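You operate a simulated robot arm through the tools that you are given. There is no shell and no other tool.

You are at the controls of a simulated robot arm. One attempt, no reset.

TASK
Fold the carton shut, lay the PACK card on top and push the carton onto the yellow mark.

Only the result counts: the job must be done as asked and must still hold three seconds after the hand-in. Knocking over, shifting, dropping, spilling or breaking anything else fails it. Flat cloth is picked up by pressing the open fingertips on it (5 to 10 N) and closing them slowly along it; thin cloth reads only 2 to 8 mm in the jaws.

THE ROBOT
A 7-joint arm with a two-finger parallel gripper, fixed in place. Base frame: the origin is on the floor under the middle of its stand, x ahead of it, y to its left, z up; the work surface is at about z = 760. Units: mm, degrees, N and s.
It reaches about 1247 mm from its shoulder. Its first joint turns from -132.0 to 132.0 degrees. Payload 3.91 kg.
The tool frame sits at the grasp point between the pads (the TCP): z along the fingers, y along the line on which they close. The tips reach 30 mm beyond it. The gripper opens to 110 mm. The fingers are 20 mm wide and 10 mm thick; the gripper's body (48 by 112 mm) begins 55 mm behind the TCP.
Orientation is that of the tool frame in the base frame, as a unit quaternion [w, x, y, z]. With the fingers straight down and closing along the base's y, the tool's x points along the base's -x, its y along +y and its z along -z.

THE INTERFACE
- The arm moves only by the tool send_rows. Its argument "motion" is text: rows parted by semicolons, each of 7 numbers parted by spaces: the gripper command, from -1 (shut) to 1 (fully open), values between in proportion, then the shift along the tool's x, y, z in units of 300 mm (1.0 is 300 mm), then the turn, a rotation vector about the tool's x, y, z in units of 90 degrees (1.0 is 90 degrees). In form: jaw tx ty tz rx ry rz; .... A call has 1 to 20 rows; each row is the pose to reach, as a shift and turn from the pose commanded when the call began, along the tool's axes at that moment. A call with a number of a shift or a turn outside -1 to 1 is refused whole. Each row takes 0.2 s and may step no farther than 50 mm and 8.6 degrees from the row before; otherwise, or with a gripper value out of range, the whole call is refused. Where a pose cannot be reached the arm comes as near as it can. A force on the tool above 40 N (or 10 N above the force at the start of the call, whichever is more), or a blocked arm, ends the call early, and 0.2 s more pass. Each finger travels about 108 mm/s and halts on what it meets, pressing with about 32 N; the grip force reading is that of the motor and also rises with nothing between the fingers. The clock runs only during rows and for 0.2 s after the last one: add rows that repeat a pose to give the fingers time. The reply holds the time, the measured pose of the TCP, the force on the tool along the base axes, the opening and the grip force, in the units named above and with some noise, with the torque about the TCP (base axes, N m) and any sound that the robot's microphone picked up, and new pictures: "views" is both (left out), scene, wrist or none.
- Cameras (640 x 400 px; columns grow to the right, rows downward): "scene" is fixed at [398.2, 650, 1560.8]; the picture's right is [0.01, 1.00, 0.00], its down [0.94, -0.01, -0.34] and it looks along [-0.34, 0.00, -0.94] (base axes); focal length 270 px, centre (320, 200). "wrist" rides on the gripper at [72, 17, -103] in the tool frame; the picture's right is [-0.23, 0.97, 0.00], its down [-0.76, -0.18, -0.62] and it looks along [-0.61, -0.14, 0.78] (tool axes); focal length 222 px, centre (320, 200). There is no depth. A picture from a camera that has moved, and an enlarged one, comes with that camera's place and axes in the base frame and with its lens.
- zoom(camera, box): a new picture of the part [left, top, right, bottom] of that camera's present view, enlarged. It takes no simulated time.
- finish_job(): hands the job in; it is judged then, once.

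Places have to be worked out from the pictures, the camera data and where the tool is seen. Open the gripper and draw the arm clear of the work before you hand the job in, unless the task says otherwise.

The tools are called after ">>>" as a command line: name --argument value ..., lists and objects as JSON in quotes. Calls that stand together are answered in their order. send_rows: Moves the arm, as the interface text tells. Its arguments: {"type":"object","properties":{"motion":{"type":"string"},"views":{"type":"string","enum":["both","scene","wrist","none"]}},"required":["motion"]} The other tools are called the same way: zoom (camera, box) takes an enlarged picture of a part of a camera's view; finish_job () hands the job in.

At the start:

```text
clock: 0.0
position: [31.3, 525.7, 1117.5]
tool_rot: [0.0, 0.0, 1.0, 0.001]
ft_force: [-0.1, -0.8, 0.9]
wrist_torque: [-0.01, -0.01, -0.01]
finger_gap: 109.9
grasp_force: 0.0
```

scene: 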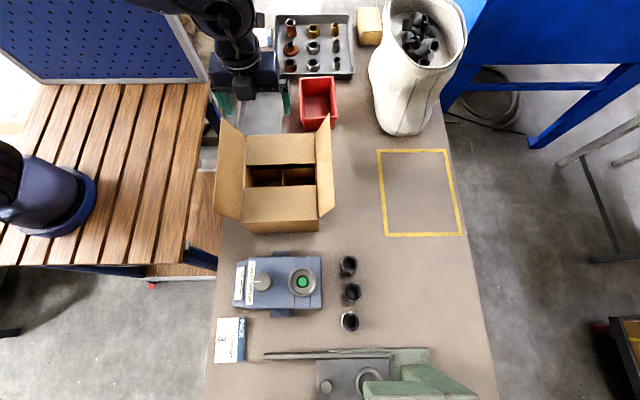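
wrist: 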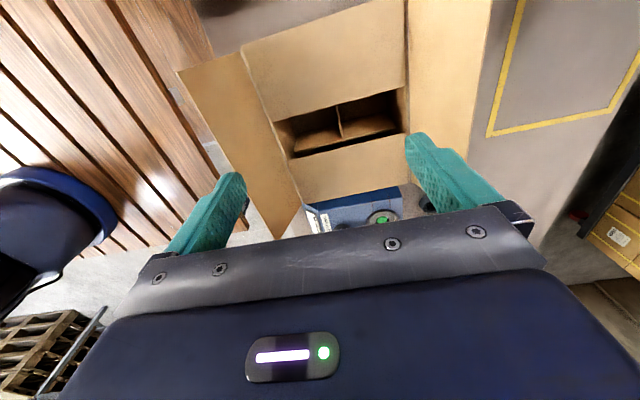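

I begin by looking closer at the carton, the cards and the yellow mark before moving anything.

>>> zoom --camera "scene" --box '[200, 100, 350, 250]'

>>> zoom --camera "scene" --box '[200, 240, 440, 400]'

>>> zoom --camera "scene" --box '[200, 0, 480, 150]'

>>> zoom --camera "wrist" --box '[160, 0, 480, 240]'

```text
2.67 times, centred on (275, 175) of scene
camera zoom: at [398.2, 650.0, 1560.8], right [0.01, 1.0, 0.0], down [0.94, -0.01, -0.34], along [-0.34, 0.0, -0.94], focal length 719 px, centre (440, 267)
```

zoom: 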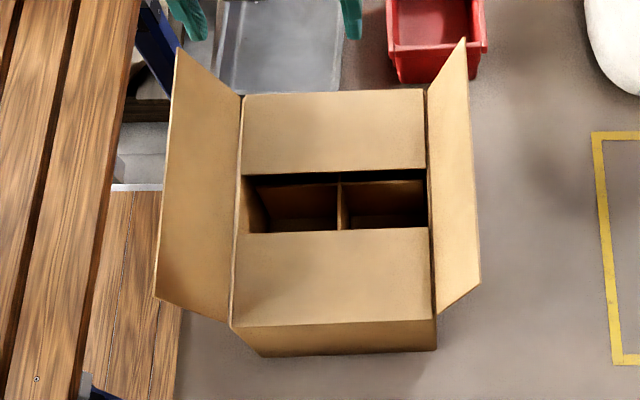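

```text
2.50 times, centred on (320, 320) of scene
camera zoom: at [398.2, 650.0, 1560.8], right [0.01, 1.0, 0.0], down [0.94, -0.01, -0.34], along [-0.34, 0.0, -0.94], focal length 674 px, centre (320, -100)
```

zoom: 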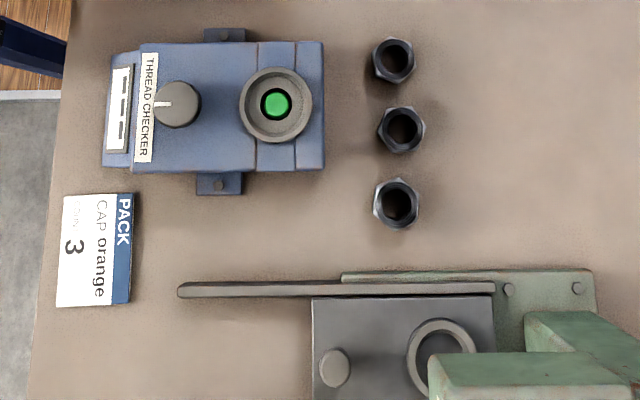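

```text
2.29 times, centred on (340, 75) of scene
camera zoom: at [398.2, 650.0, 1560.8], right [0.01, 1.0, 0.0], down [0.94, -0.01, -0.34], along [-0.34, 0.0, -0.94], focal length 616 px, centre (274, 486)
```

zoom: 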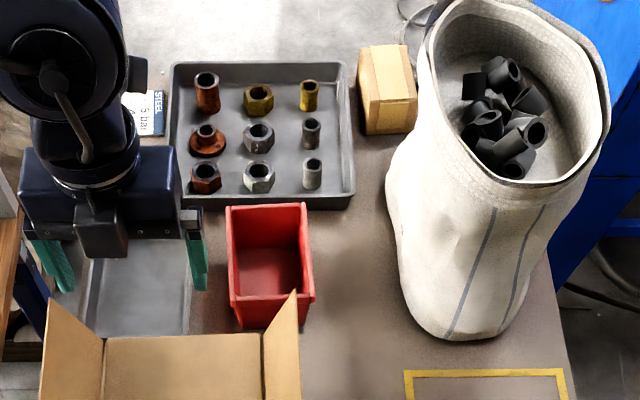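

```text
1.67 times, centred on (320, 120) of wrist
camera zoom: at [-41.2, 542.7, 1220.8], right [0.23, 0.97, 0.0], down [0.76, -0.18, 0.62], along [0.61, -0.14, -0.78], focal length 370 px, centre (320, 333)
```

zoom: 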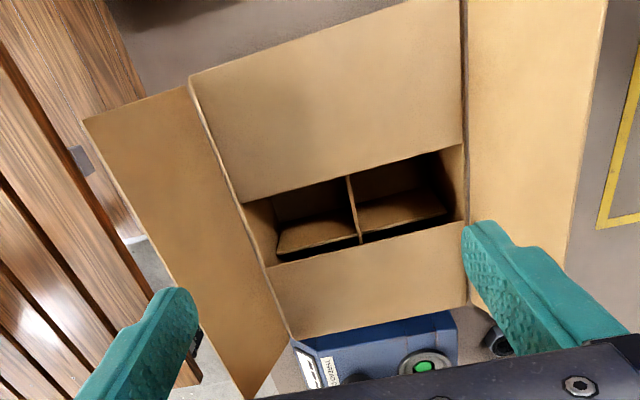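

The carton's short flaps look already folded in, while the two long side flaps stand up leaning outward (hinges near y≈441 and y≈640, z≈887, upper edges about z≈980). I close the jaws and move over to the left outside of the left flap, staying high.

>>> send_rows --motion "-1 -0.03 -0.12 0 0 0 0; -1 -0.06 -0.25 0 0 0 0; -1 -0.1 -0.38 0 0 0 0; -1 -0.13 -0.5 0 0 0 0; -1 -0.163 -0.62 0 0 0 0; -1 -0.163 -0.62 0 0 0 0" --views "both"

```text
clock: 1.4
position: [80.5, 340.6, 1117.1]
tool_rot: [0.0, 0.0, 1.0, -0.001]
ft_force: [1.5, -0.3, 0.5]
wrist_torque: [0.0, -0.03, 0.01]
finger_gap: 0.1
grasp_force: 31.7
camera wrist: at [8.2, 357.2, 1219.9], right [0.23, 0.97, 0.0], down [0.76, -0.18, 0.62], along [0.61, -0.14, -0.78], focal length 222 px, centre (320, 200)
```

scene: 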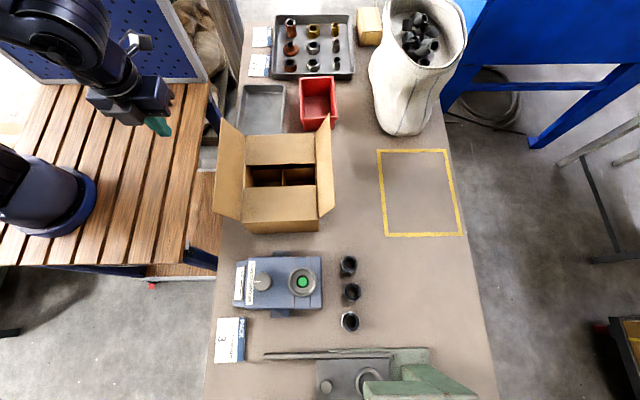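
wrist: 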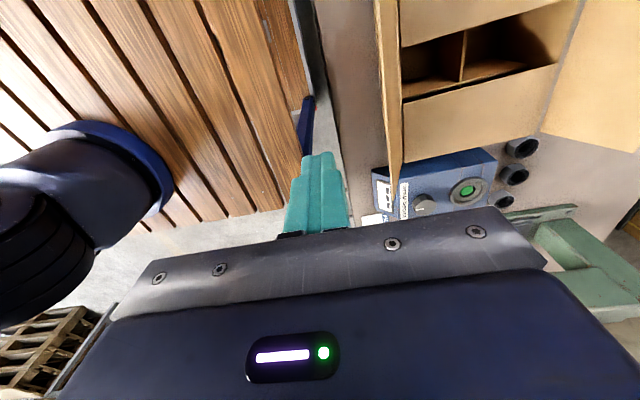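

The hand is clear left of the flap. Two more cards by the tray are now visible, so I read them to be sure which one is the PACK card.

>>> zoom --camera "scene" --box '[230, 10, 320, 90]'

>>> zoom --camera "scene" --box '[200, 305, 270, 375]'

>>> zoom --camera "wrist" --box '[240, 0, 440, 240]'

```text
5.00 times, centred on (275, 50) of scene
camera zoom: at [398.2, 650.0, 1560.8], right [0.01, 1.0, 0.0], down [0.94, -0.01, -0.34], along [-0.34, 0.0, -0.94], focal length 1348 px, centre (545, 950)
```

zoom: 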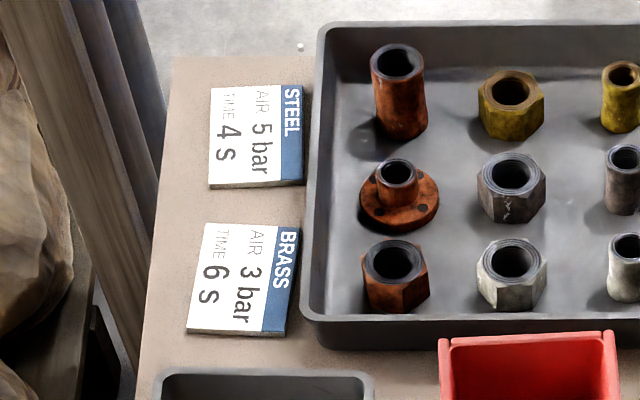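

```text
5.71 times, centred on (235, 340) of scene
camera zoom: at [398.2, 650.0, 1560.8], right [0.01, 1.0, 0.0], down [0.94, -0.01, -0.34], along [-0.34, 0.0, -0.94], focal length 1540 px, centre (806, -600)
```

zoom: 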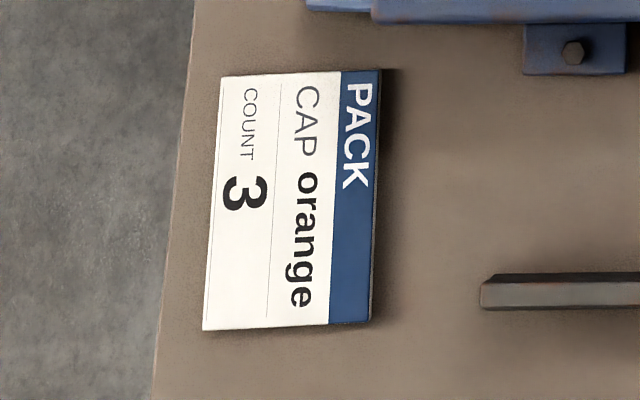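

```text
1.67 times, centred on (340, 120) of wrist
camera zoom: at [8.2, 357.2, 1219.9], right [0.23, 0.97, 0.0], down [0.76, -0.18, 0.62], along [0.61, -0.14, -0.78], focal length 370 px, centre (287, 333)
```

zoom: 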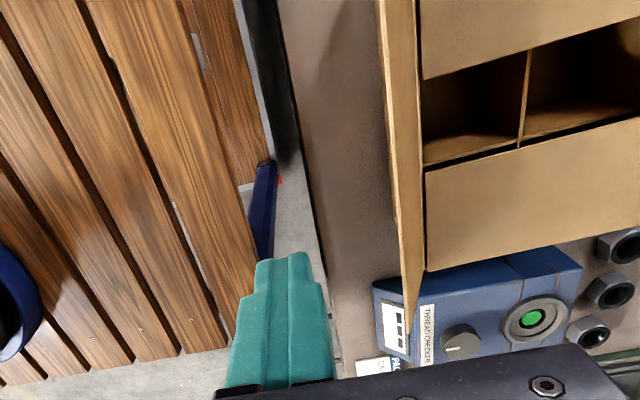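

The bench card at the far left corner (x≈498, y≈407) is the PACK card; the others read STEEL and BRASS. I now descend outside the left flap, so the fingertips sit at about z=925.

>>> send_rows --motion "-1 0 0 0.14 0 0 0; -1 0 0 0.28 0 0 0; -1 0 0 0.42 0 0 0; -1 0 0 0.54 0 0 0; -1 0 0 0.54 0 0 0" --views "both"

```text
clock: 2.6
position: [79.8, 341.9, 954.9]
tool_rot: [0.0, 0.0, 1.0, 0.0]
ft_force: [-0.2, 0.5, 0.2]
wrist_torque: [-0.01, 0.0, -0.01]
finger_gap: 0.0
grasp_force: 31.1
camera wrist: at [7.2, 357.5, 1057.4], right [0.23, 0.97, 0.0], down [0.76, -0.18, 0.62], along [0.61, -0.14, -0.78], focal length 222 px, centre (320, 200)
```

scene: 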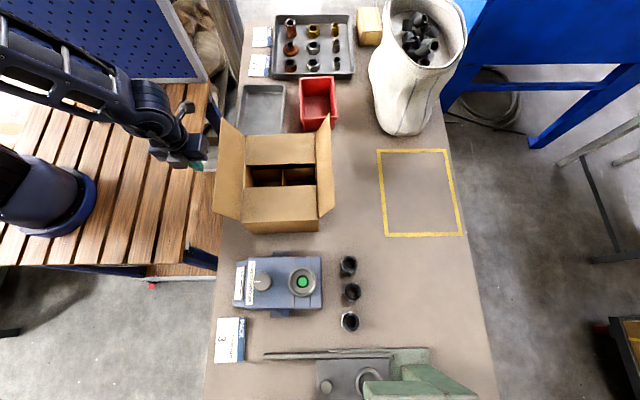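
wrist: 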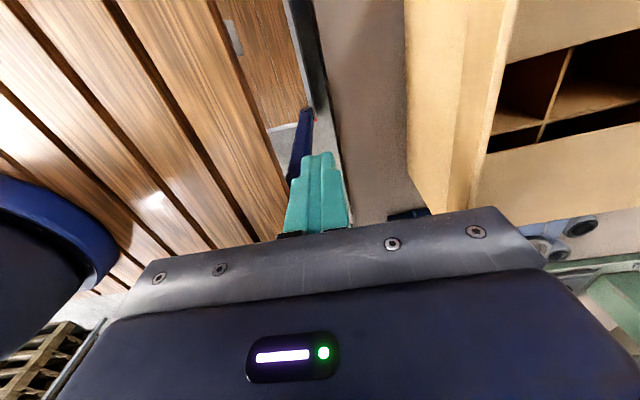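

The fingertips are left of the flap. I now sweep slowly in +y, bringing the flap up to about vertical, and watch the force.

>>> send_rows --motion "-1 0 0.1 0 0 0 0; -1 0 0.17 0 0 0 0; -1 0 0.22 0 0 0 0; -1 0 0.26 0 0 0 0; -1 0 0.30 0 0 0 0; -1 0 0.34 0 0 0 0; -1 0 0.34 0 0 0 0" --views "both"

```text
clock: 4.2
position: [80.0, 442.6, 955.3]
tool_rot: [0.0, -0.001, 1.0, 0.0]
ft_force: [0.3, -0.9, 0.0]
wrist_torque: [-0.04, -0.03, 0.01]
finger_gap: 0.1
grasp_force: 32.2
camera wrist: at [7.4, 458.8, 1058.3], right [0.23, 0.97, 0.0], down [0.76, -0.18, 0.62], along [0.61, -0.14, -0.78], focal length 222 px, centre (320, 200)
```

scene: 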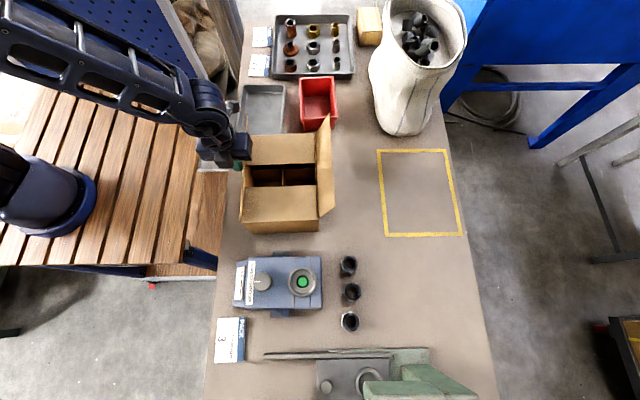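
wrist: 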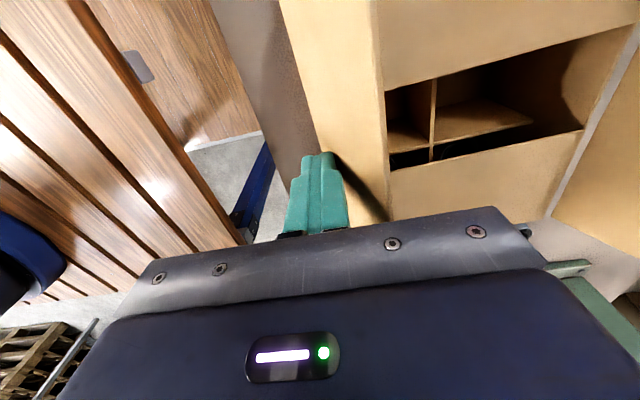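

The flap followed with under 1 N. I continue over the top, arcing right and then down to lay it on the inner flaps.

>>> send_rows --motion "-1 0 0.05 0 0 0 0; -1 0 0.10 0 0 0 0; -1 0 0.135 0.015 0 0 0; -1 0 0.17 0.04 0 0 0; -1 0 0.20 0.065 0 0 0; -1 0 0.22 0.085 0 0 0; -1 0 0.225 0.1 0 0 0; -1 0 0.225 0.1 0 0 0" --views "both"

```text
clock: 6.0
position: [80.6, 510.0, 925.5]
tool_rot: [0.0, 0.0, 1.0, 0.0]
ft_force: [-1.2, -16.8, 33.0]
wrist_torque: [-0.61, 0.03, 0.0]
finger_gap: 0.0
grasp_force: 31.8
camera wrist: at [7.1, 526.0, 1029.1], right [0.23, 0.97, 0.0], down [0.76, -0.18, 0.62], along [0.61, -0.14, -0.78], focal length 222 px, centre (320, 200)
```

scene: 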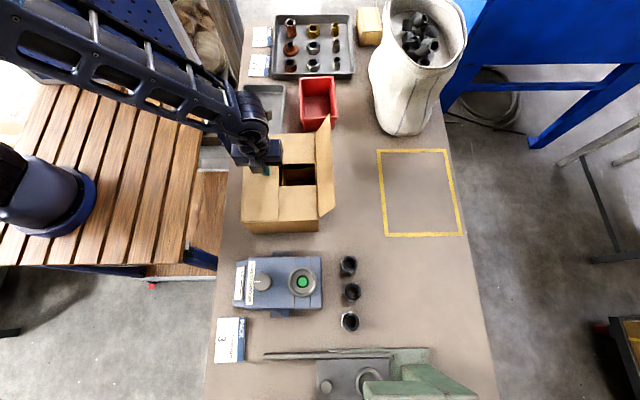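
wrist: 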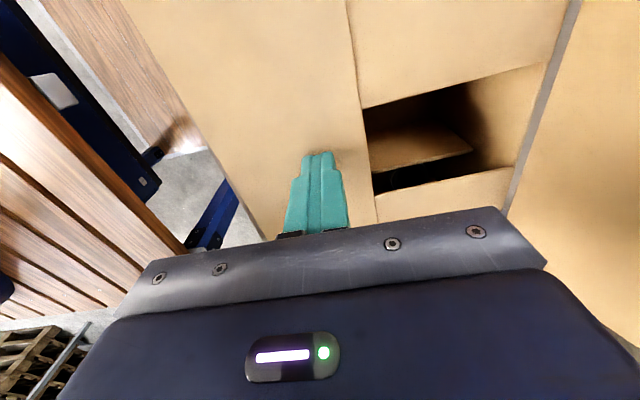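

The flap is down and pressed (33 N upward, tips about z=895). I ease off upward to see whether it stays.

>>> send_rows --motion "-1 0 -0.01 -0.02 0 0 0; -1 0 -0.01 -0.04 0 0 0; -1 0 -0.01 -0.1 0 0 0; -1 0 -0.01 -0.2 0 0 0; -1 0 -0.01 -0.32 0 0 0; -1 0 -0.01 -0.4 0 0 0; -1 0 -0.01 -0.4 0 0 0" --views "both"

```text
clock: 7.6
position: [81.3, 507.0, 1046.9]
tool_rot: [0.0, 0.0, 1.0, 0.0]
ft_force: [-0.4, -0.6, -0.6]
wrist_torque: [0.0, -0.02, -0.03]
finger_gap: 0.0
grasp_force: 32.0
camera wrist: at [8.9, 524.0, 1149.8], right [0.23, 0.97, 0.0], down [0.76, -0.18, 0.62], along [0.61, -0.14, -0.78], focal length 222 px, centre (320, 200)
```

scene: 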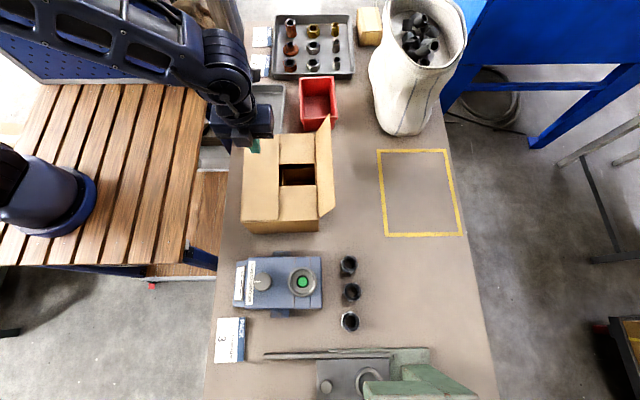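
wrist: 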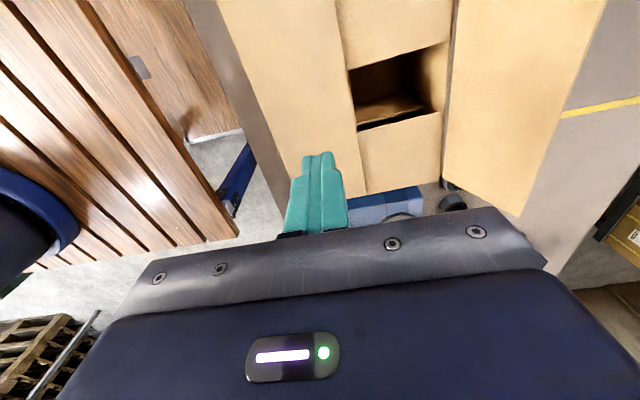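

The left flap stays shut on its own. Now I go over to the outside of the right flap (y≈750), passing above its upper edge.

>>> send_rows --motion "-1 0 0 -0.11 0 0 0; -1 0 0.15 -0.11 0 0 0; -1 0 0.31 -0.11 0 0 0; -1 0 0.47 -0.11 0 0 0; -1 0 0.63 -0.11 0 0 0; -1 0 0.76 -0.11 0 0 0; -1 0 0.82 -0.05 0 0 0; -1 0 0.82 0.1 0 0 0; -1 0 0.82 0.22 0 0 0; -1 0 0.82 0.305 0 0 0; -1 0 0.82 0.305 0 0 0" --views "both"

```text
clock: 10.0
position: [78.5, 751.2, 953.6]
tool_rot: [0.0, 0.0, 1.0, 0.0]
ft_force: [-0.2, 0.7, -0.5]
wrist_torque: [0.0, -0.02, 0.0]
finger_gap: 0.1
grasp_force: 32.0
camera wrist: at [7.2, 767.8, 1056.6], right [0.23, 0.97, 0.0], down [0.76, -0.18, 0.62], along [0.61, -0.14, -0.78], focal length 222 px, centre (320, 200)
```

scene: 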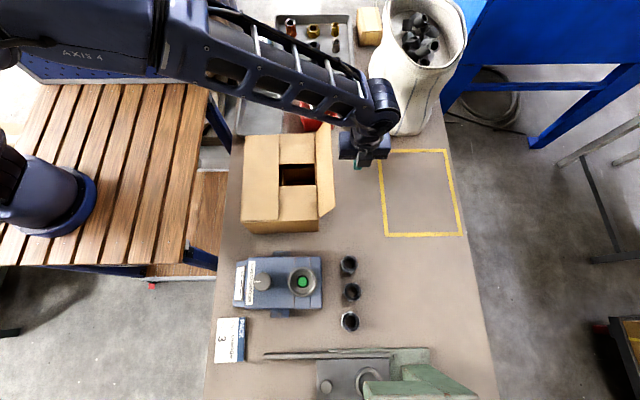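
wrist: 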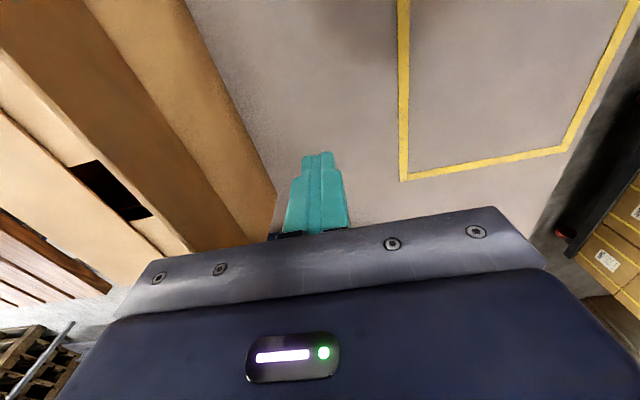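

Positioned right of the flap. I sweep in −y as mirror of before, bringing it upright, then over and down onto the inner flaps.

>>> send_rows --motion "-1 0 -0.12 0 0 0 0; -1 0 -0.19 0 0 0 0; -1 0 -0.24 0 0 0 0; -1 0 -0.29 0 0 0 0; -1 0 -0.335 0 0 0 0; -1 0 -0.377 0 0 0 0; -1 0 -0.377 0 0 0 0" --views "scene"

```text
clock: 11.6
position: [78.7, 639.2, 954.3]
tool_rot: [0.0, 0.0, 1.0, 0.0]
ft_force: [-0.1, -0.6, 0.4]
wrist_torque: [0.02, 0.02, 0.02]
finger_gap: 0.0
grasp_force: 32.1
```

scene: 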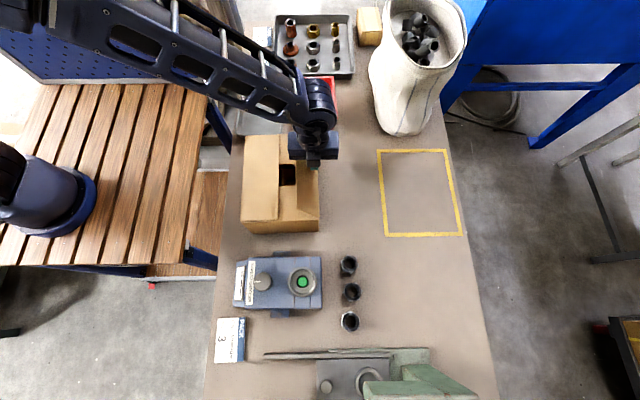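

The right flap is upright and leaning in. I continue over and down with the mirrored arc, pressing a little less than before.

>>> send_rows --motion "-1 0 -0.05 0 0 0 0; -1 0 -0.10 0 0 0 0; -1 0 -0.135 0.015 0 0 0; -1 0 -0.17 0.04 0 0 0; -1 0 -0.20 0.065 0 0 0; -1 0 -0.21 0.08 0 0 0; -1 0 -0.21 0.092 0 0 0; -1 0 -0.21 0.092 0 0 0" --views "scene"

```text
clock: 13.4
position: [81.2, 575.9, 927.5]
tool_rot: [-0.001, -0.001, 1.0, -0.001]
ft_force: [2.1, -3.5, 10.1]
wrist_torque: [-0.04, -0.06, 0.03]
finger_gap: 0.1
grasp_force: 31.6
```

scene: 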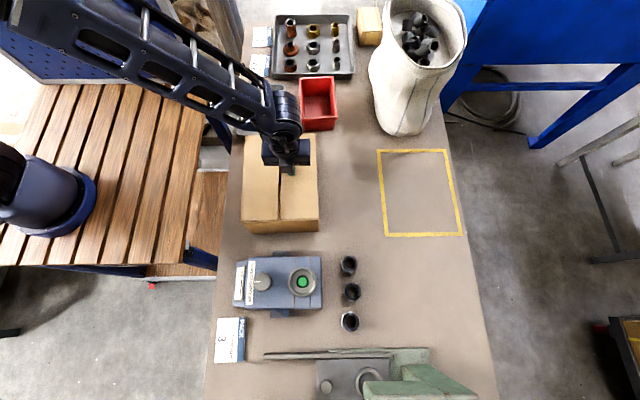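

The right flap is down with 10 N under the tips. I lift away and check both flaps.

>>> send_rows --motion "-1 0 0 0.01 0 0 0; -1 0 0 0.01 0 0 0; -1 0 0 -0.04 0 0 0; -1 0 0 -0.1 0 0 0; -1 0 0 -0.25 0 0 0; -1 0 0 -0.4 0 0 0; -1 0 0 -0.55 0 0 0; -1 -0.1 0 -0.7 0 0 0; -1 -0.25 0 -0.7 0 0 0; -1 -0.25 0 -0.7 0 0 0" --views "both"

>>> zoom --camera "scene" --box '[200, 100, 350, 250]'

```text
refused: row 8 steps farther than a row can; nothing moved
```

```text
2.67 times, centred on (275, 175) of scene
camera zoom: at [398.2, 650.0, 1560.8], right [0.01, 1.0, 0.0], down [0.94, -0.01, -0.34], along [-0.34, 0.0, -0.94], focal length 719 px, centre (440, 267)
```

zoom: 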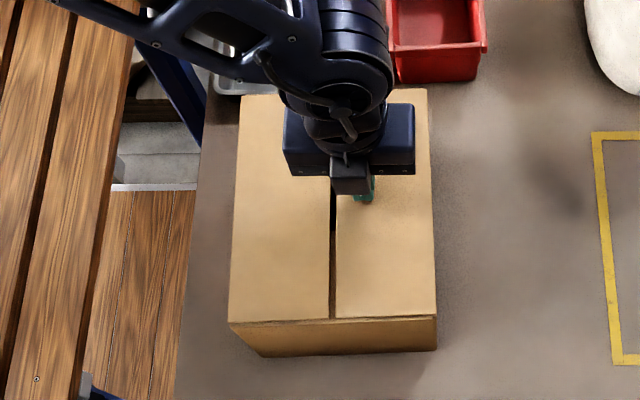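

The last call was refused because one row stepped too far; nothing moved. I repeat the lift with smaller steps.

>>> send_rows --motion "-1 0 0 0.01 0 0 0; -1 0 0 0.01 0 0 0; -1 0 0 -0.04 0 0 0; -1 0 0 -0.1 0 0 0; -1 0 0 -0.25 0 0 0; -1 0 0 -0.4 0 0 0; -1 0 0 -0.55 0 0 0; -1 -0.05 0 -0.7 0 0 0; -1 -0.2 0 -0.7 0 0 0; -1 -0.35 0 -0.7 0 0 0; -1 -0.35 0 -0.7 0 0 0" --views "both"

>>> zoom --camera "scene" --box '[200, 100, 350, 250]'

```text
clock: 15.8
position: [185.6, 578.0, 1137.8]
tool_rot: [-0.001, 0.0, 1.0, 0.0]
ft_force: [-0.6, -0.6, 0.0]
wrist_torque: [0.04, -0.02, 0.01]
finger_gap: 0.0
grasp_force: 31.9
camera wrist: at [113.2, 594.2, 1241.4], right [0.23, 0.97, 0.0], down [0.76, -0.18, 0.62], along [0.61, -0.14, -0.78], focal length 222 px, centre (320, 200)
```

scene: 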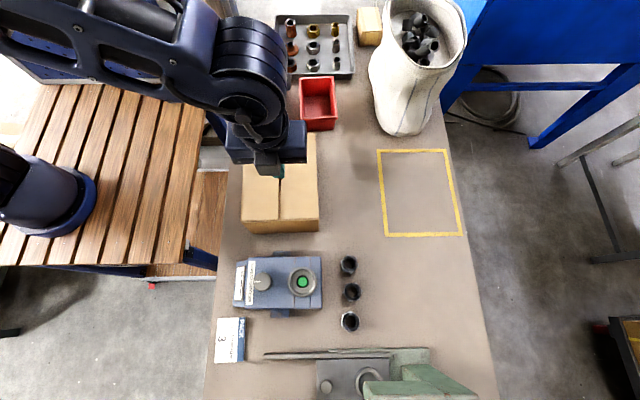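
wrist: 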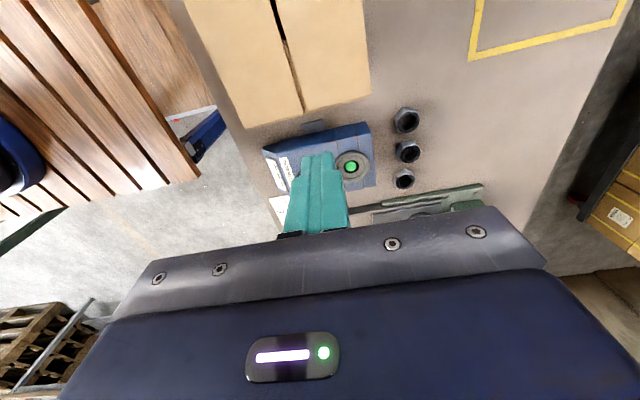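

```text
2.67 times, centred on (275, 175) of scene
camera zoom: at [398.2, 650.0, 1560.8], right [0.01, 1.0, 0.0], down [0.94, -0.01, -0.34], along [-0.34, 0.0, -0.94], focal length 719 px, centre (440, 267)
```

zoom: 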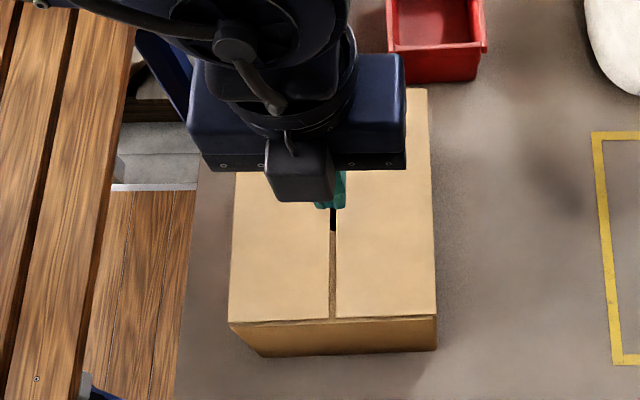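

Both side flaps lie flat and meet over the middle. Next I move above the PACK card (centre about x=499, y=409, turned about 2°), opening the jaws to about 94 mm.

>>> send_rows --motion "0.709 -0.1225 -0.065 0 0 0 0; 0.709 -0.245 -0.13 0 0 0 0; 0.709 -0.3675 -0.195 0 0 0 0; 0.709 -0.49 -0.26 0 0 0 0; 0.709 -0.6125 -0.325 0 0 0 0; 0.709 -0.735 -0.39 0 0 0 0; 0.709 -0.8575 -0.455 0 0 0 0; 0.709 -0.98 -0.52 0 0 0 -0.022; 0.709 -0.98 -0.563 0 0 0 -0.022; 0.709 -0.98 -0.563 0 0 0 -0.022" --views "both"

```text
clock: 18.0
position: [478.6, 407.6, 1137.2]
tool_rot: [0.0, -0.018, 1.0, 0.0]
ft_force: [0.1, 0.4, -0.6]
wrist_torque: [0.0, -0.01, 0.0]
finger_gap: 94.2
grasp_force: 0.1
camera wrist: at [406.6, 421.4, 1239.7], right [0.19, 0.98, 0.0], down [0.77, -0.15, 0.62], along [0.61, -0.12, -0.78], focal length 222 px, centre (320, 200)
```

scene: 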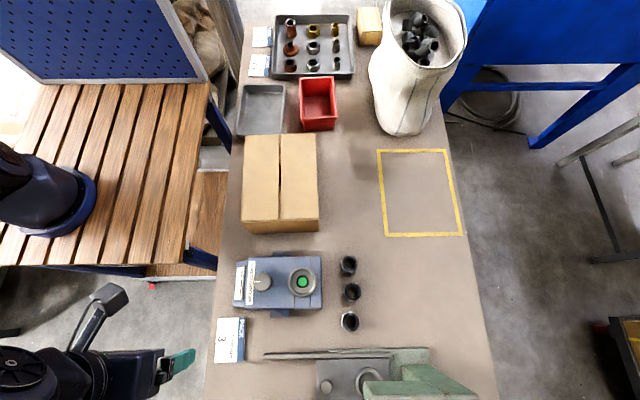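
wrist: 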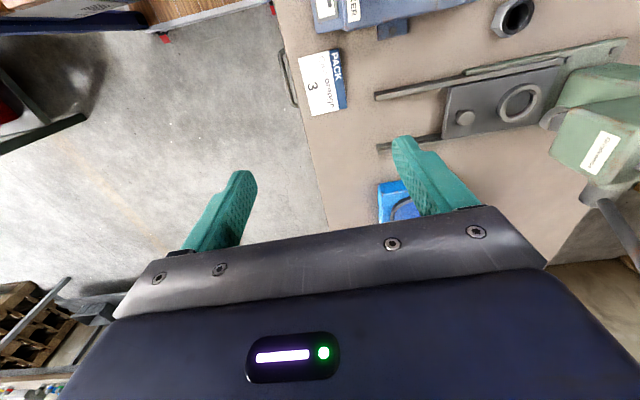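

The wrist view confirms the card at about (498, 409), and the jaws are aligned with it at 2°. I come down over it to z≈850 and look again before touching.

>>> send_rows --motion "0.709 -0.02 0 0.15 0 0 0; 0.709 -0.04 0 0.31 0 0 0; 0.709 -0.06 0.003 0.47 0 0 0; 0.709 -0.075 0.0045 0.63 0 0 0; 0.709 -0.0896 0.0045 0.79 0 0 0; 0.709 -0.0896 0.0045 0.955 0 0 0; 0.709 -0.0896 0.0045 0.955 0 0 0" --views "both"

```text
clock: 19.6
position: [507.3, 410.3, 848.5]
tool_rot: [0.0, -0.017, 1.0, 0.0]
ft_force: [0.5, -1.0, 0.7]
wrist_torque: [0.01, 0.0, -0.01]
finger_gap: 94.0
grasp_force: 0.0
camera wrist: at [434.0, 424.2, 951.4], right [0.19, 0.98, 0.0], down [0.77, -0.15, 0.62], along [0.61, -0.12, -0.78], focal length 222 px, centre (320, 200)
```

scene: 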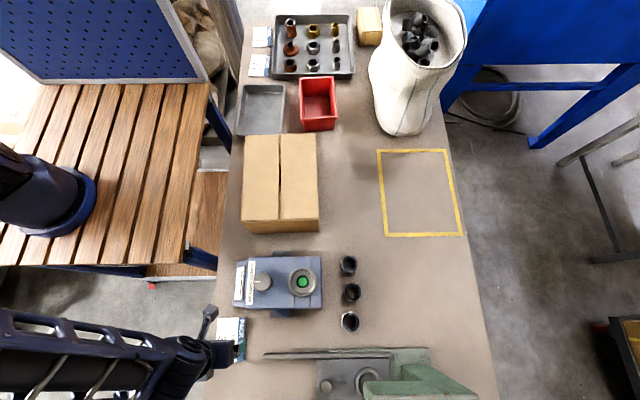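
wrist: 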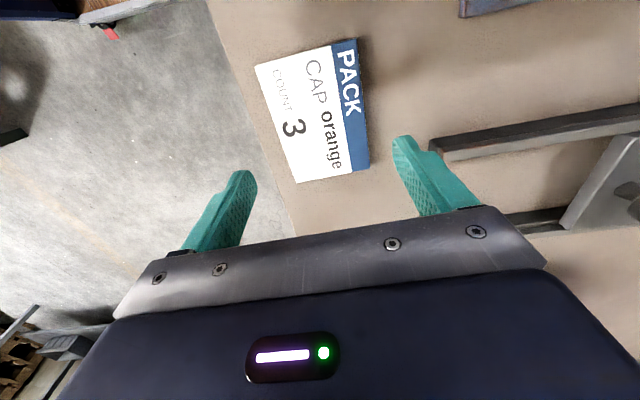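

The jaws straddle the card cleanly and the lever is about 35 mm clear of the right finger. I check the card's thickness in a close-up, then go down.

>>> zoom --camera "wrist" --box '[220, 20, 460, 200]'

>>> send_rows --motion "0.709 0 0 0.1 0 0 0; 0.709 0 0 0.15 0 0 0; 0.709 0 0 0.175 0 0 0; 0.709 0 0 0.185 0 0 0; 0.709 0 0 0.185 0 0 0" --views "both"

```text
2.22 times, centred on (340, 110) of wrist
camera zoom: at [434.0, 424.2, 951.4], right [0.19, 0.98, 0.0], down [0.77, -0.15, 0.62], along [0.61, -0.12, -0.78], focal length 494 px, centre (276, 400)
```

zoom: 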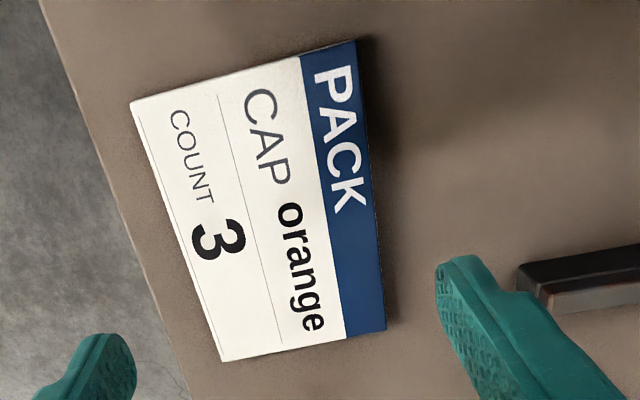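

```text
clock: 20.8
position: [504.9, 410.9, 793.4]
tool_rot: [0.0, -0.018, 1.0, 0.0]
ft_force: [-0.4, 0.4, -0.4]
wrist_torque: [-0.04, 0.01, -0.01]
finger_gap: 94.1
grasp_force: 0.0
camera wrist: at [433.0, 424.2, 897.1], right [0.19, 0.98, 0.0], down [0.77, -0.15, 0.62], along [0.61, -0.12, -0.78], focal length 222 px, centre (320, 200)
```

scene: 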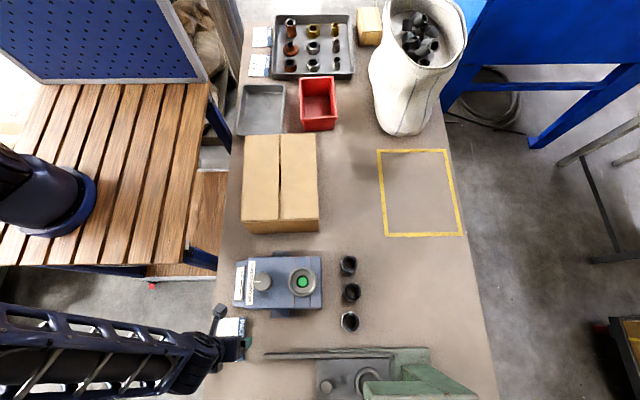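
wrist: 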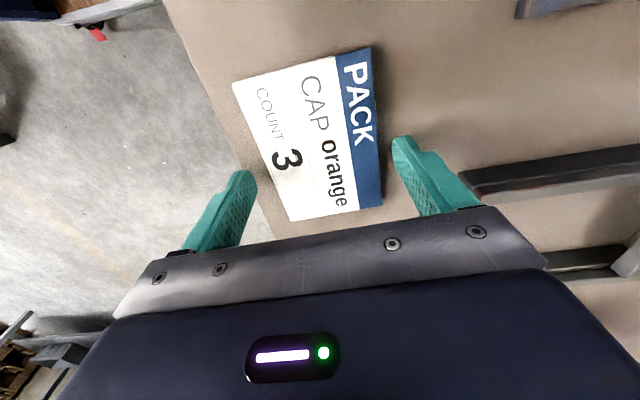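

No contact yet, tips near z=763–764. I go down the last few millimetres gently, feeling for the bench.

>>> send_rows --motion "0.709 0 0 0.006 0 0 0; 0.709 0 0 0.010 0 0 0; 0.709 0 0 0.012 0 0 0; 0.709 0 0 0.012 0 0 0" --views "none"

```text
clock: 21.8
position: [505.1, 409.3, 791.3]
tool_rot: [0.0, -0.018, 1.0, 0.0]
ft_force: [0.6, -0.3, -0.6]
wrist_torque: [-0.02, -0.01, -0.02]
finger_gap: 94.1
grasp_force: 0.1
```

Still free; I lower another millimetre to find the bench surface.

>>> send_rows --motion "0.709 0 0 0.002 0 0 0; 0.709 0 0 0.004 0 0 0; 0.709 0 0 0.004 0 0 0" --views "none"

```text
clock: 22.6
position: [504.3, 410.0, 790.3]
tool_rot: [0.001, -0.018, 1.0, 0.0]
ft_force: [-1.1, -0.7, 3.7]
wrist_torque: [-0.23, 0.05, -0.02]
finger_gap: 94.4
grasp_force: 0.2
```

Contact felt (about 4 N), so the bench is at the tips. I ease up half a millimetre and close slowly on the card's long edges.

>>> send_rows --motion "0.6 0 0 -0.002 0 0 0; 0.5 0 0 -0.002 0 0 0; 0.42 0 0 -0.002 0 0 0; 0.36 0 0 -0.002 0 0 0; 0.3 0 0 -0.002 0 0 0; 0.2 0 0 -0.002 0 0 0; 0.2 0 0 -0.002 0 0 0" --views "both"

```text
clock: 24.2
position: [505.8, 410.5, 790.9]
tool_rot: [-0.001, -0.017, 1.0, 0.0]
ft_force: [-0.5, -1.1, 0.0]
wrist_torque: [-0.02, -0.01, 0.0]
finger_gap: 73.8
grasp_force: 32.2
camera wrist: at [432.7, 424.0, 893.6], right [0.19, 0.98, 0.0], down [0.77, -0.15, 0.62], along [0.61, -0.12, -0.78], focal length 222 px, centre (320, 200)
```

scene: 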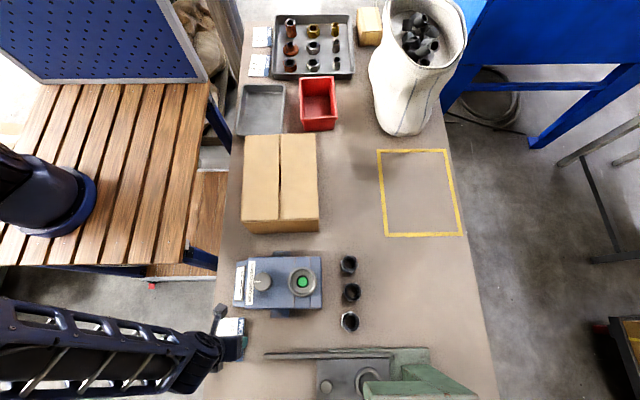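
wrist: 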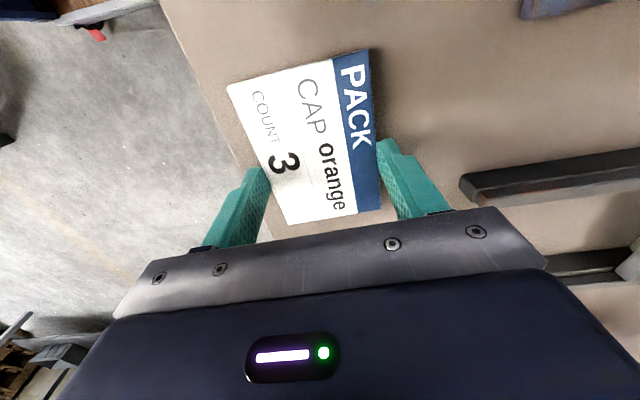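

The jaws stopped at 73.8 mm with 32 N, the card's width. I lift slowly and check that the card comes along.

>>> send_rows --motion "0.2 0 0 -0.01 0 0 0; 0.2 0 0 -0.03 0 0 0; 0.2 0 0 -0.06 0 0 0; 0.2 0 0 -0.1 0 0 0; 0.2 0 0 -0.15 0 0 0; 0.2 0 0 -0.2 0 0 0; 0.2 0 0 -0.2 0 0 0" --views "both"

```text
clock: 25.8
position: [505.9, 409.3, 850.1]
tool_rot: [0.0, -0.016, 1.0, 0.0]
ft_force: [0.8, -0.7, -1.3]
wrist_torque: [0.01, 0.0, 0.02]
finger_gap: 73.7
grasp_force: 31.7
camera wrist: at [432.2, 423.4, 953.4], right [0.19, 0.98, 0.0], down [0.77, -0.15, 0.62], along [0.61, -0.12, -0.78], focal length 222 px, centre (320, 200)
```

scene: 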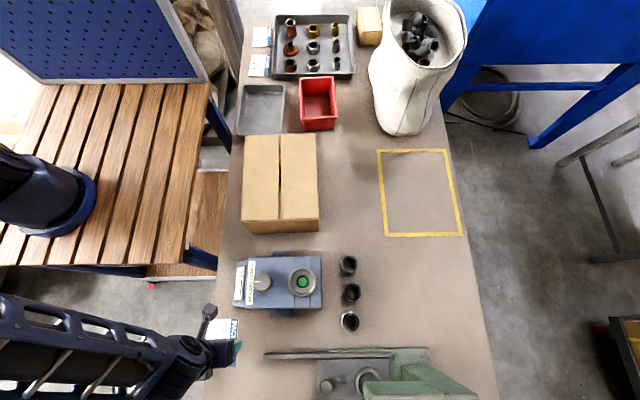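
wrist: 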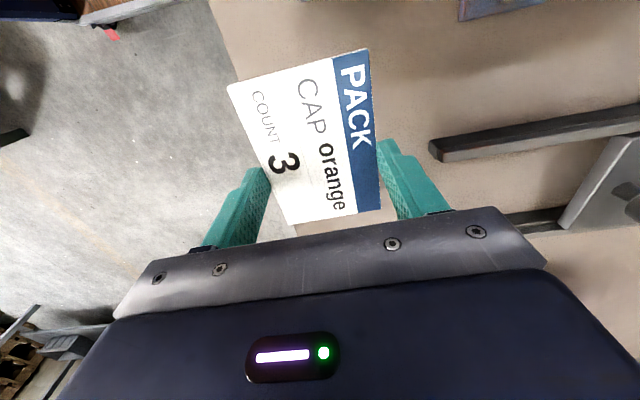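

The card is held level in the jaws. I raise it to z≈1080 and begin carrying it over to the carton.

>>> send_rows --motion "0.2 0 0 -0.12 0 0 0; 0.2 0 0 -0.25 0 0 0; 0.2 0 0 -0.38 0 0 0; 0.2 0 0 -0.51 0 0 0; 0.2 0 0 -0.64 0 0 0; 0.2 0 0 -0.767 0 0 0; 0.2 0.1 0.035 -0.767 0 0 0; 0.2 0.22 0.077 -0.767 0 0 0; 0.2 0.34 0.12 -0.767 0 0 0; 0.2 0.46 0.162 -0.767 0 0 0; 0.2 0.58 0.204 -0.767 0 0 0; 0.2 0.69 0.2425 -0.767 0 0 0; 0.2 0.69 0.2425 -0.767 0 0 0" --views "wrist"

```text
clock: 28.6
position: [295.1, 474.6, 1081.3]
tool_rot: [-0.001, -0.017, 1.0, 0.0]
ft_force: [0.0, 0.6, -0.7]
wrist_torque: [0.01, 0.0, 0.01]
finger_gap: 73.6
grasp_force: 32.3
camera wrist: at [221.8, 487.6, 1184.7], right [0.19, 0.98, 0.0], down [0.77, -0.15, 0.62], along [0.61, -0.12, -0.78], focal length 222 px, centre (320, 200)
```

wrist: 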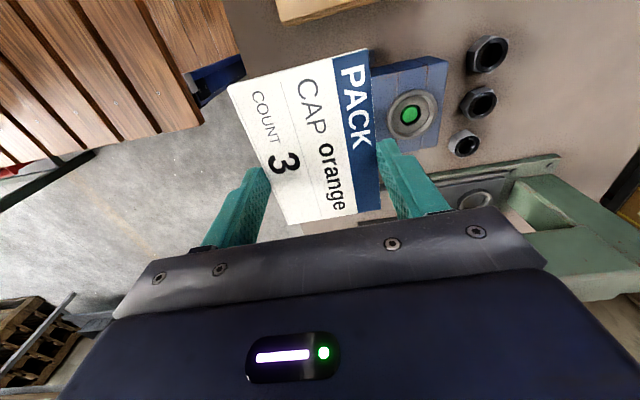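

The card is still firmly held. With the arm out of the way I take a close-up of the closed carton to fix its exact place.

>>> zoom --camera "scene" --box '[200, 100, 350, 250]'

>>> zoom --camera "scene" --box '[360, 130, 480, 250]'

```text
2.67 times, centred on (275, 175) of scene
camera zoom: at [398.2, 650.0, 1560.8], right [0.01, 1.0, 0.0], down [0.94, -0.01, -0.34], along [-0.34, 0.0, -0.94], focal length 719 px, centre (440, 267)
```

zoom: 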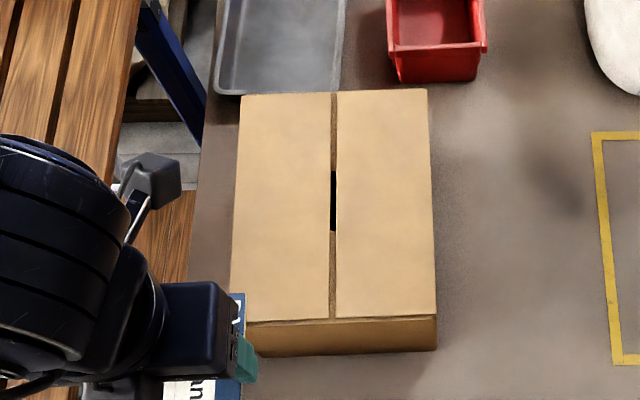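

```text
3.33 times, centred on (420, 190) of scene
camera zoom: at [398.2, 650.0, 1560.8], right [0.01, 1.0, 0.0], down [0.94, -0.01, -0.34], along [-0.34, 0.0, -0.94], focal length 898 px, centre (-13, 233)
```

zoom: 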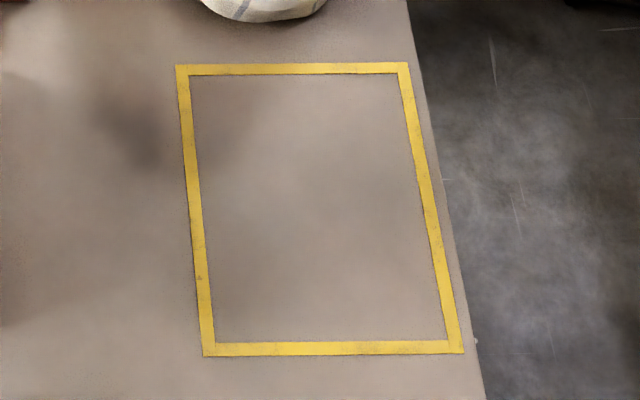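

The closed carton's centre is about (80.5, 542), turned about 1.7°; the yellow frame's centre is about (77, 962), square to the base axes. I carry the card above the carton's middle and come down to just above it.

>>> send_rows --motion "0.2 0.1374 0.05 0 0 0 0; 0.2 0.275 0.099 0 0 0 0; 0.2 0.412 0.149 0 0 0 0; 0.2 0.55 0.198 0 0 0 0; 0.2 0.687 0.248 0 0 0 0; 0.2 0.687 0.248 0.12 0 0 0; 0.2 0.687 0.248 0.24 0 0 0; 0.2 0.687 0.248 0.36 0 0 0; 0.2 0.687 0.248 0.45 0 0 0; 0.2 0.687 0.248 0.45 0 0 0" --views "both"

```text
clock: 30.8
position: [87.4, 544.9, 944.7]
tool_rot: [-0.001, -0.017, 1.0, 0.001]
ft_force: [-0.3, 0.4, -0.3]
wrist_torque: [0.01, -0.02, 0.01]
finger_gap: 74.0
grasp_force: 32.1
camera wrist: at [13.9, 558.3, 1047.2], right [0.19, 0.98, 0.0], down [0.77, -0.15, 0.62], along [0.61, -0.12, -0.78], focal length 222 px, centre (320, 200)
```

scene: 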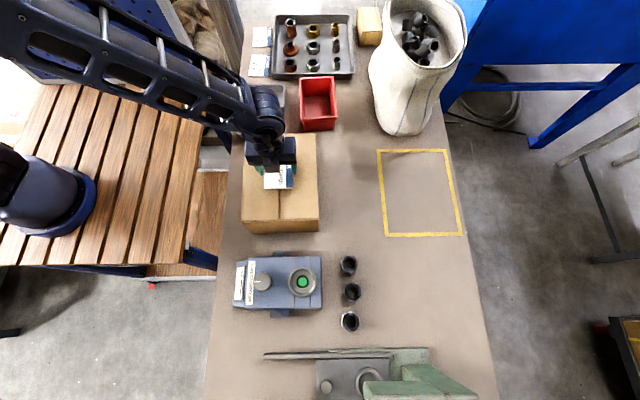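
wrist: 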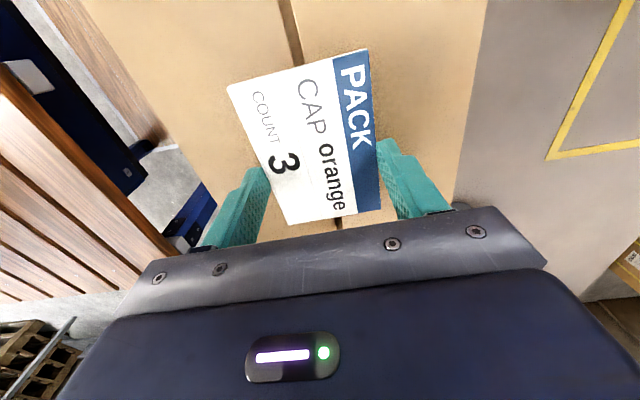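

The card hovers over the seam in the middle of the carton. I lower it slowly until the first touch.

>>> send_rows --motion "0.2 0 0 0.02 0 0 0; 0.2 0 0 0.035 0 0 0; 0.2 0 0 0.044 0 0 0; 0.2 0 0 0.05 0 0 0; 0.2 0 0 0.053 0 0 0; 0.2 0 0 0.053 0 0 0" --views "none"

```text
clock: 32.2
position: [86.8, 542.8, 929.7]
tool_rot: [-0.001, -0.017, 1.0, 0.0]
ft_force: [-0.4, -0.2, 0.0]
wrist_torque: [0.0, -0.04, 0.01]
finger_gap: 73.5
grasp_force: 32.2
```

>>> send_rows --motion "0.2 0 0 0.004 0 0 0; 0.2 0 0 0.007 0 0 0; 0.2 0 0 0.007 0 0 0" --views "none"

```text
clock: 33.0
position: [87.4, 542.0, 928.0]
tool_rot: [0.0, -0.018, 1.0, 0.0]
ft_force: [-0.6, 0.1, 3.8]
wrist_torque: [0.01, 0.0, 0.04]
finger_gap: 73.8
grasp_force: 32.2
```

The card is touching the carton (3.8 N). I open the jaws evenly and then lift straight up.

>>> send_rows --motion "0.3 0 0 -0.001 0 0 0; 0.4 0 0 -0.001 0 0 0; 0.55 0 0 -0.002 0 0 0; 0.7 0 0 -0.002 0 0 0; 0.8 0 0 -0.004 0 0 0; 0.8 0 0 -0.02 0 0 0; 0.8 0 0 -0.06 0 0 0; 0.8 0 0 -0.15 0 0 0; 0.8 0 0 -0.3 0 0 0; 0.8 0 0 -0.42 0 0 0; 0.8 0 0 -0.42 0 0 0" --views "both"

```text
clock: 35.4
position: [89.0, 545.8, 1052.0]
tool_rot: [0.0, -0.017, 1.0, 0.0]
ft_force: [-0.5, -0.1, 0.2]
wrist_torque: [-0.02, -0.01, 0.02]
finger_gap: 99.0
grasp_force: 0.0
camera wrist: at [15.6, 559.4, 1155.8], right [0.19, 0.98, 0.0], down [0.77, -0.15, 0.62], along [0.61, -0.12, -0.78], focal length 222 px, centre (320, 200)
```

scene: 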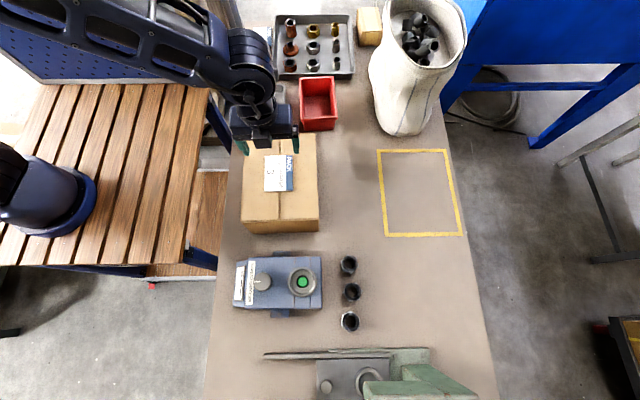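
wrist: 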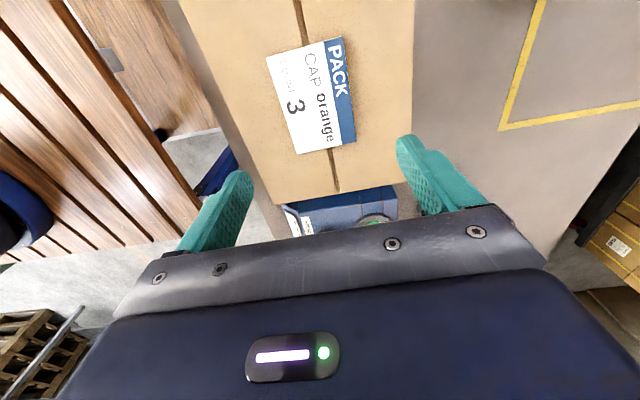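

The card lies square on the closed carton and both jaws are free. Now I swing the hand out to the left (y≈390) and turn it so the jaws open along x, to push with two widely spaced fingers.

>>> send_rows --motion "1 0.005 -0.046 0 0 0 -0.0889; 1 0.009 -0.092 0 0 0 -0.1778; 1 0.014 -0.138 0 0 0 -0.2667; 1 0.018 -0.184 0 0 0 -0.3556; 1 0.023 -0.23 0 0 0 -0.4445; 1 0.028 -0.276 0 0 0 -0.5334; 1 0.033 -0.322 0 0 0 -0.6223; 1 0.037 -0.368 0 0 0 -0.7112; 1 0.042 -0.414 0 0 0 -0.8; 1 0.046 -0.46 0 0 0 -0.8889; 1 0.051 -0.505 0 0 0 -0.978; 1 0.051 -0.505 0 0 0 -0.978" --views "both"

```text
clock: 38.0
position: [75.7, 391.3, 1053.9]
tool_rot: [-0.001, 0.708, -0.706, 0.0]
ft_force: [0.0, 0.0, -0.1]
wrist_torque: [-0.01, -0.01, 0.03]
finger_gap: 110.0
grasp_force: 0.0
camera wrist: at [59.4, 317.4, 1156.7], right [-0.97, 0.23, 0.0], down [0.18, 0.76, 0.62], along [0.14, 0.61, -0.78], focal length 222 px, centre (320, 200)
```

scene: 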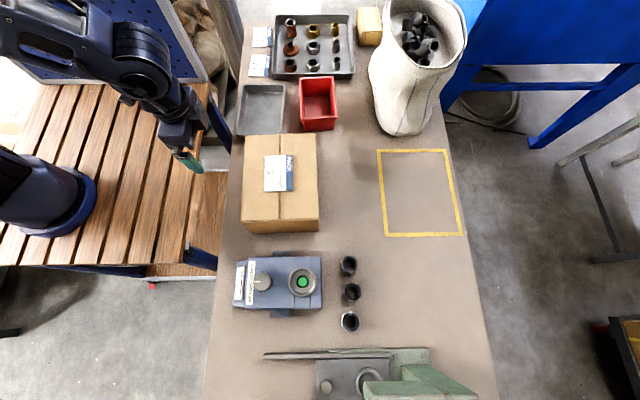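
wrist: 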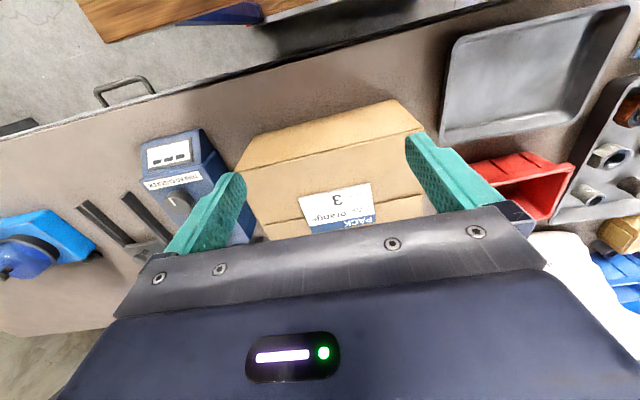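

The hand is turned, jaws along x and fully open, the carton ahead of it. I lower it on the left of the carton to z≈855, which keeps the gripper body above the lid level.

>>> send_rows --motion "1 0 0 0.14 0 0 0; 1 0 0 0.28 0 0 0; 1 0 0 0.42 0 0 0; 1 0 0 0.56 0 0 0; 1 0 0 0.661 0 0 0; 1 0 0 0.661 0 0 0" --views "both"

```text
clock: 39.4
position: [79.0, 390.6, 855.1]
tool_rot: [-0.001, 0.707, -0.707, 0.0]
ft_force: [1.0, 0.2, -0.6]
wrist_torque: [0.03, -0.04, 0.0]
finger_gap: 110.0
grasp_force: 0.1
camera wrist: at [62.2, 318.0, 958.8], right [-0.97, 0.23, 0.0], down [0.18, 0.76, 0.62], along [0.14, 0.61, -0.78], focal length 222 px, centre (320, 200)
```

scene: 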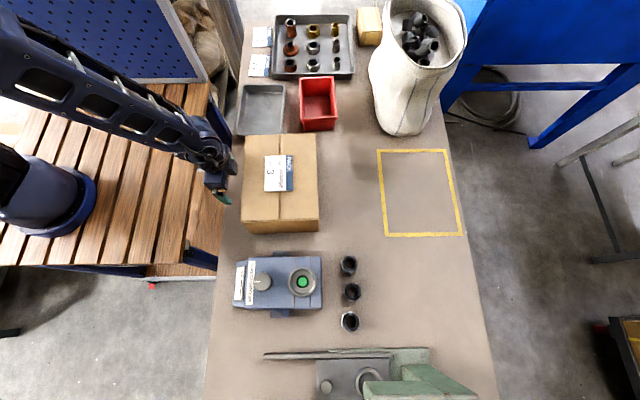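
wrist: 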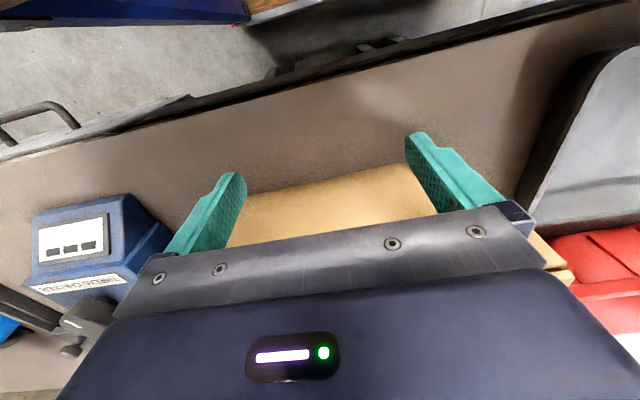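

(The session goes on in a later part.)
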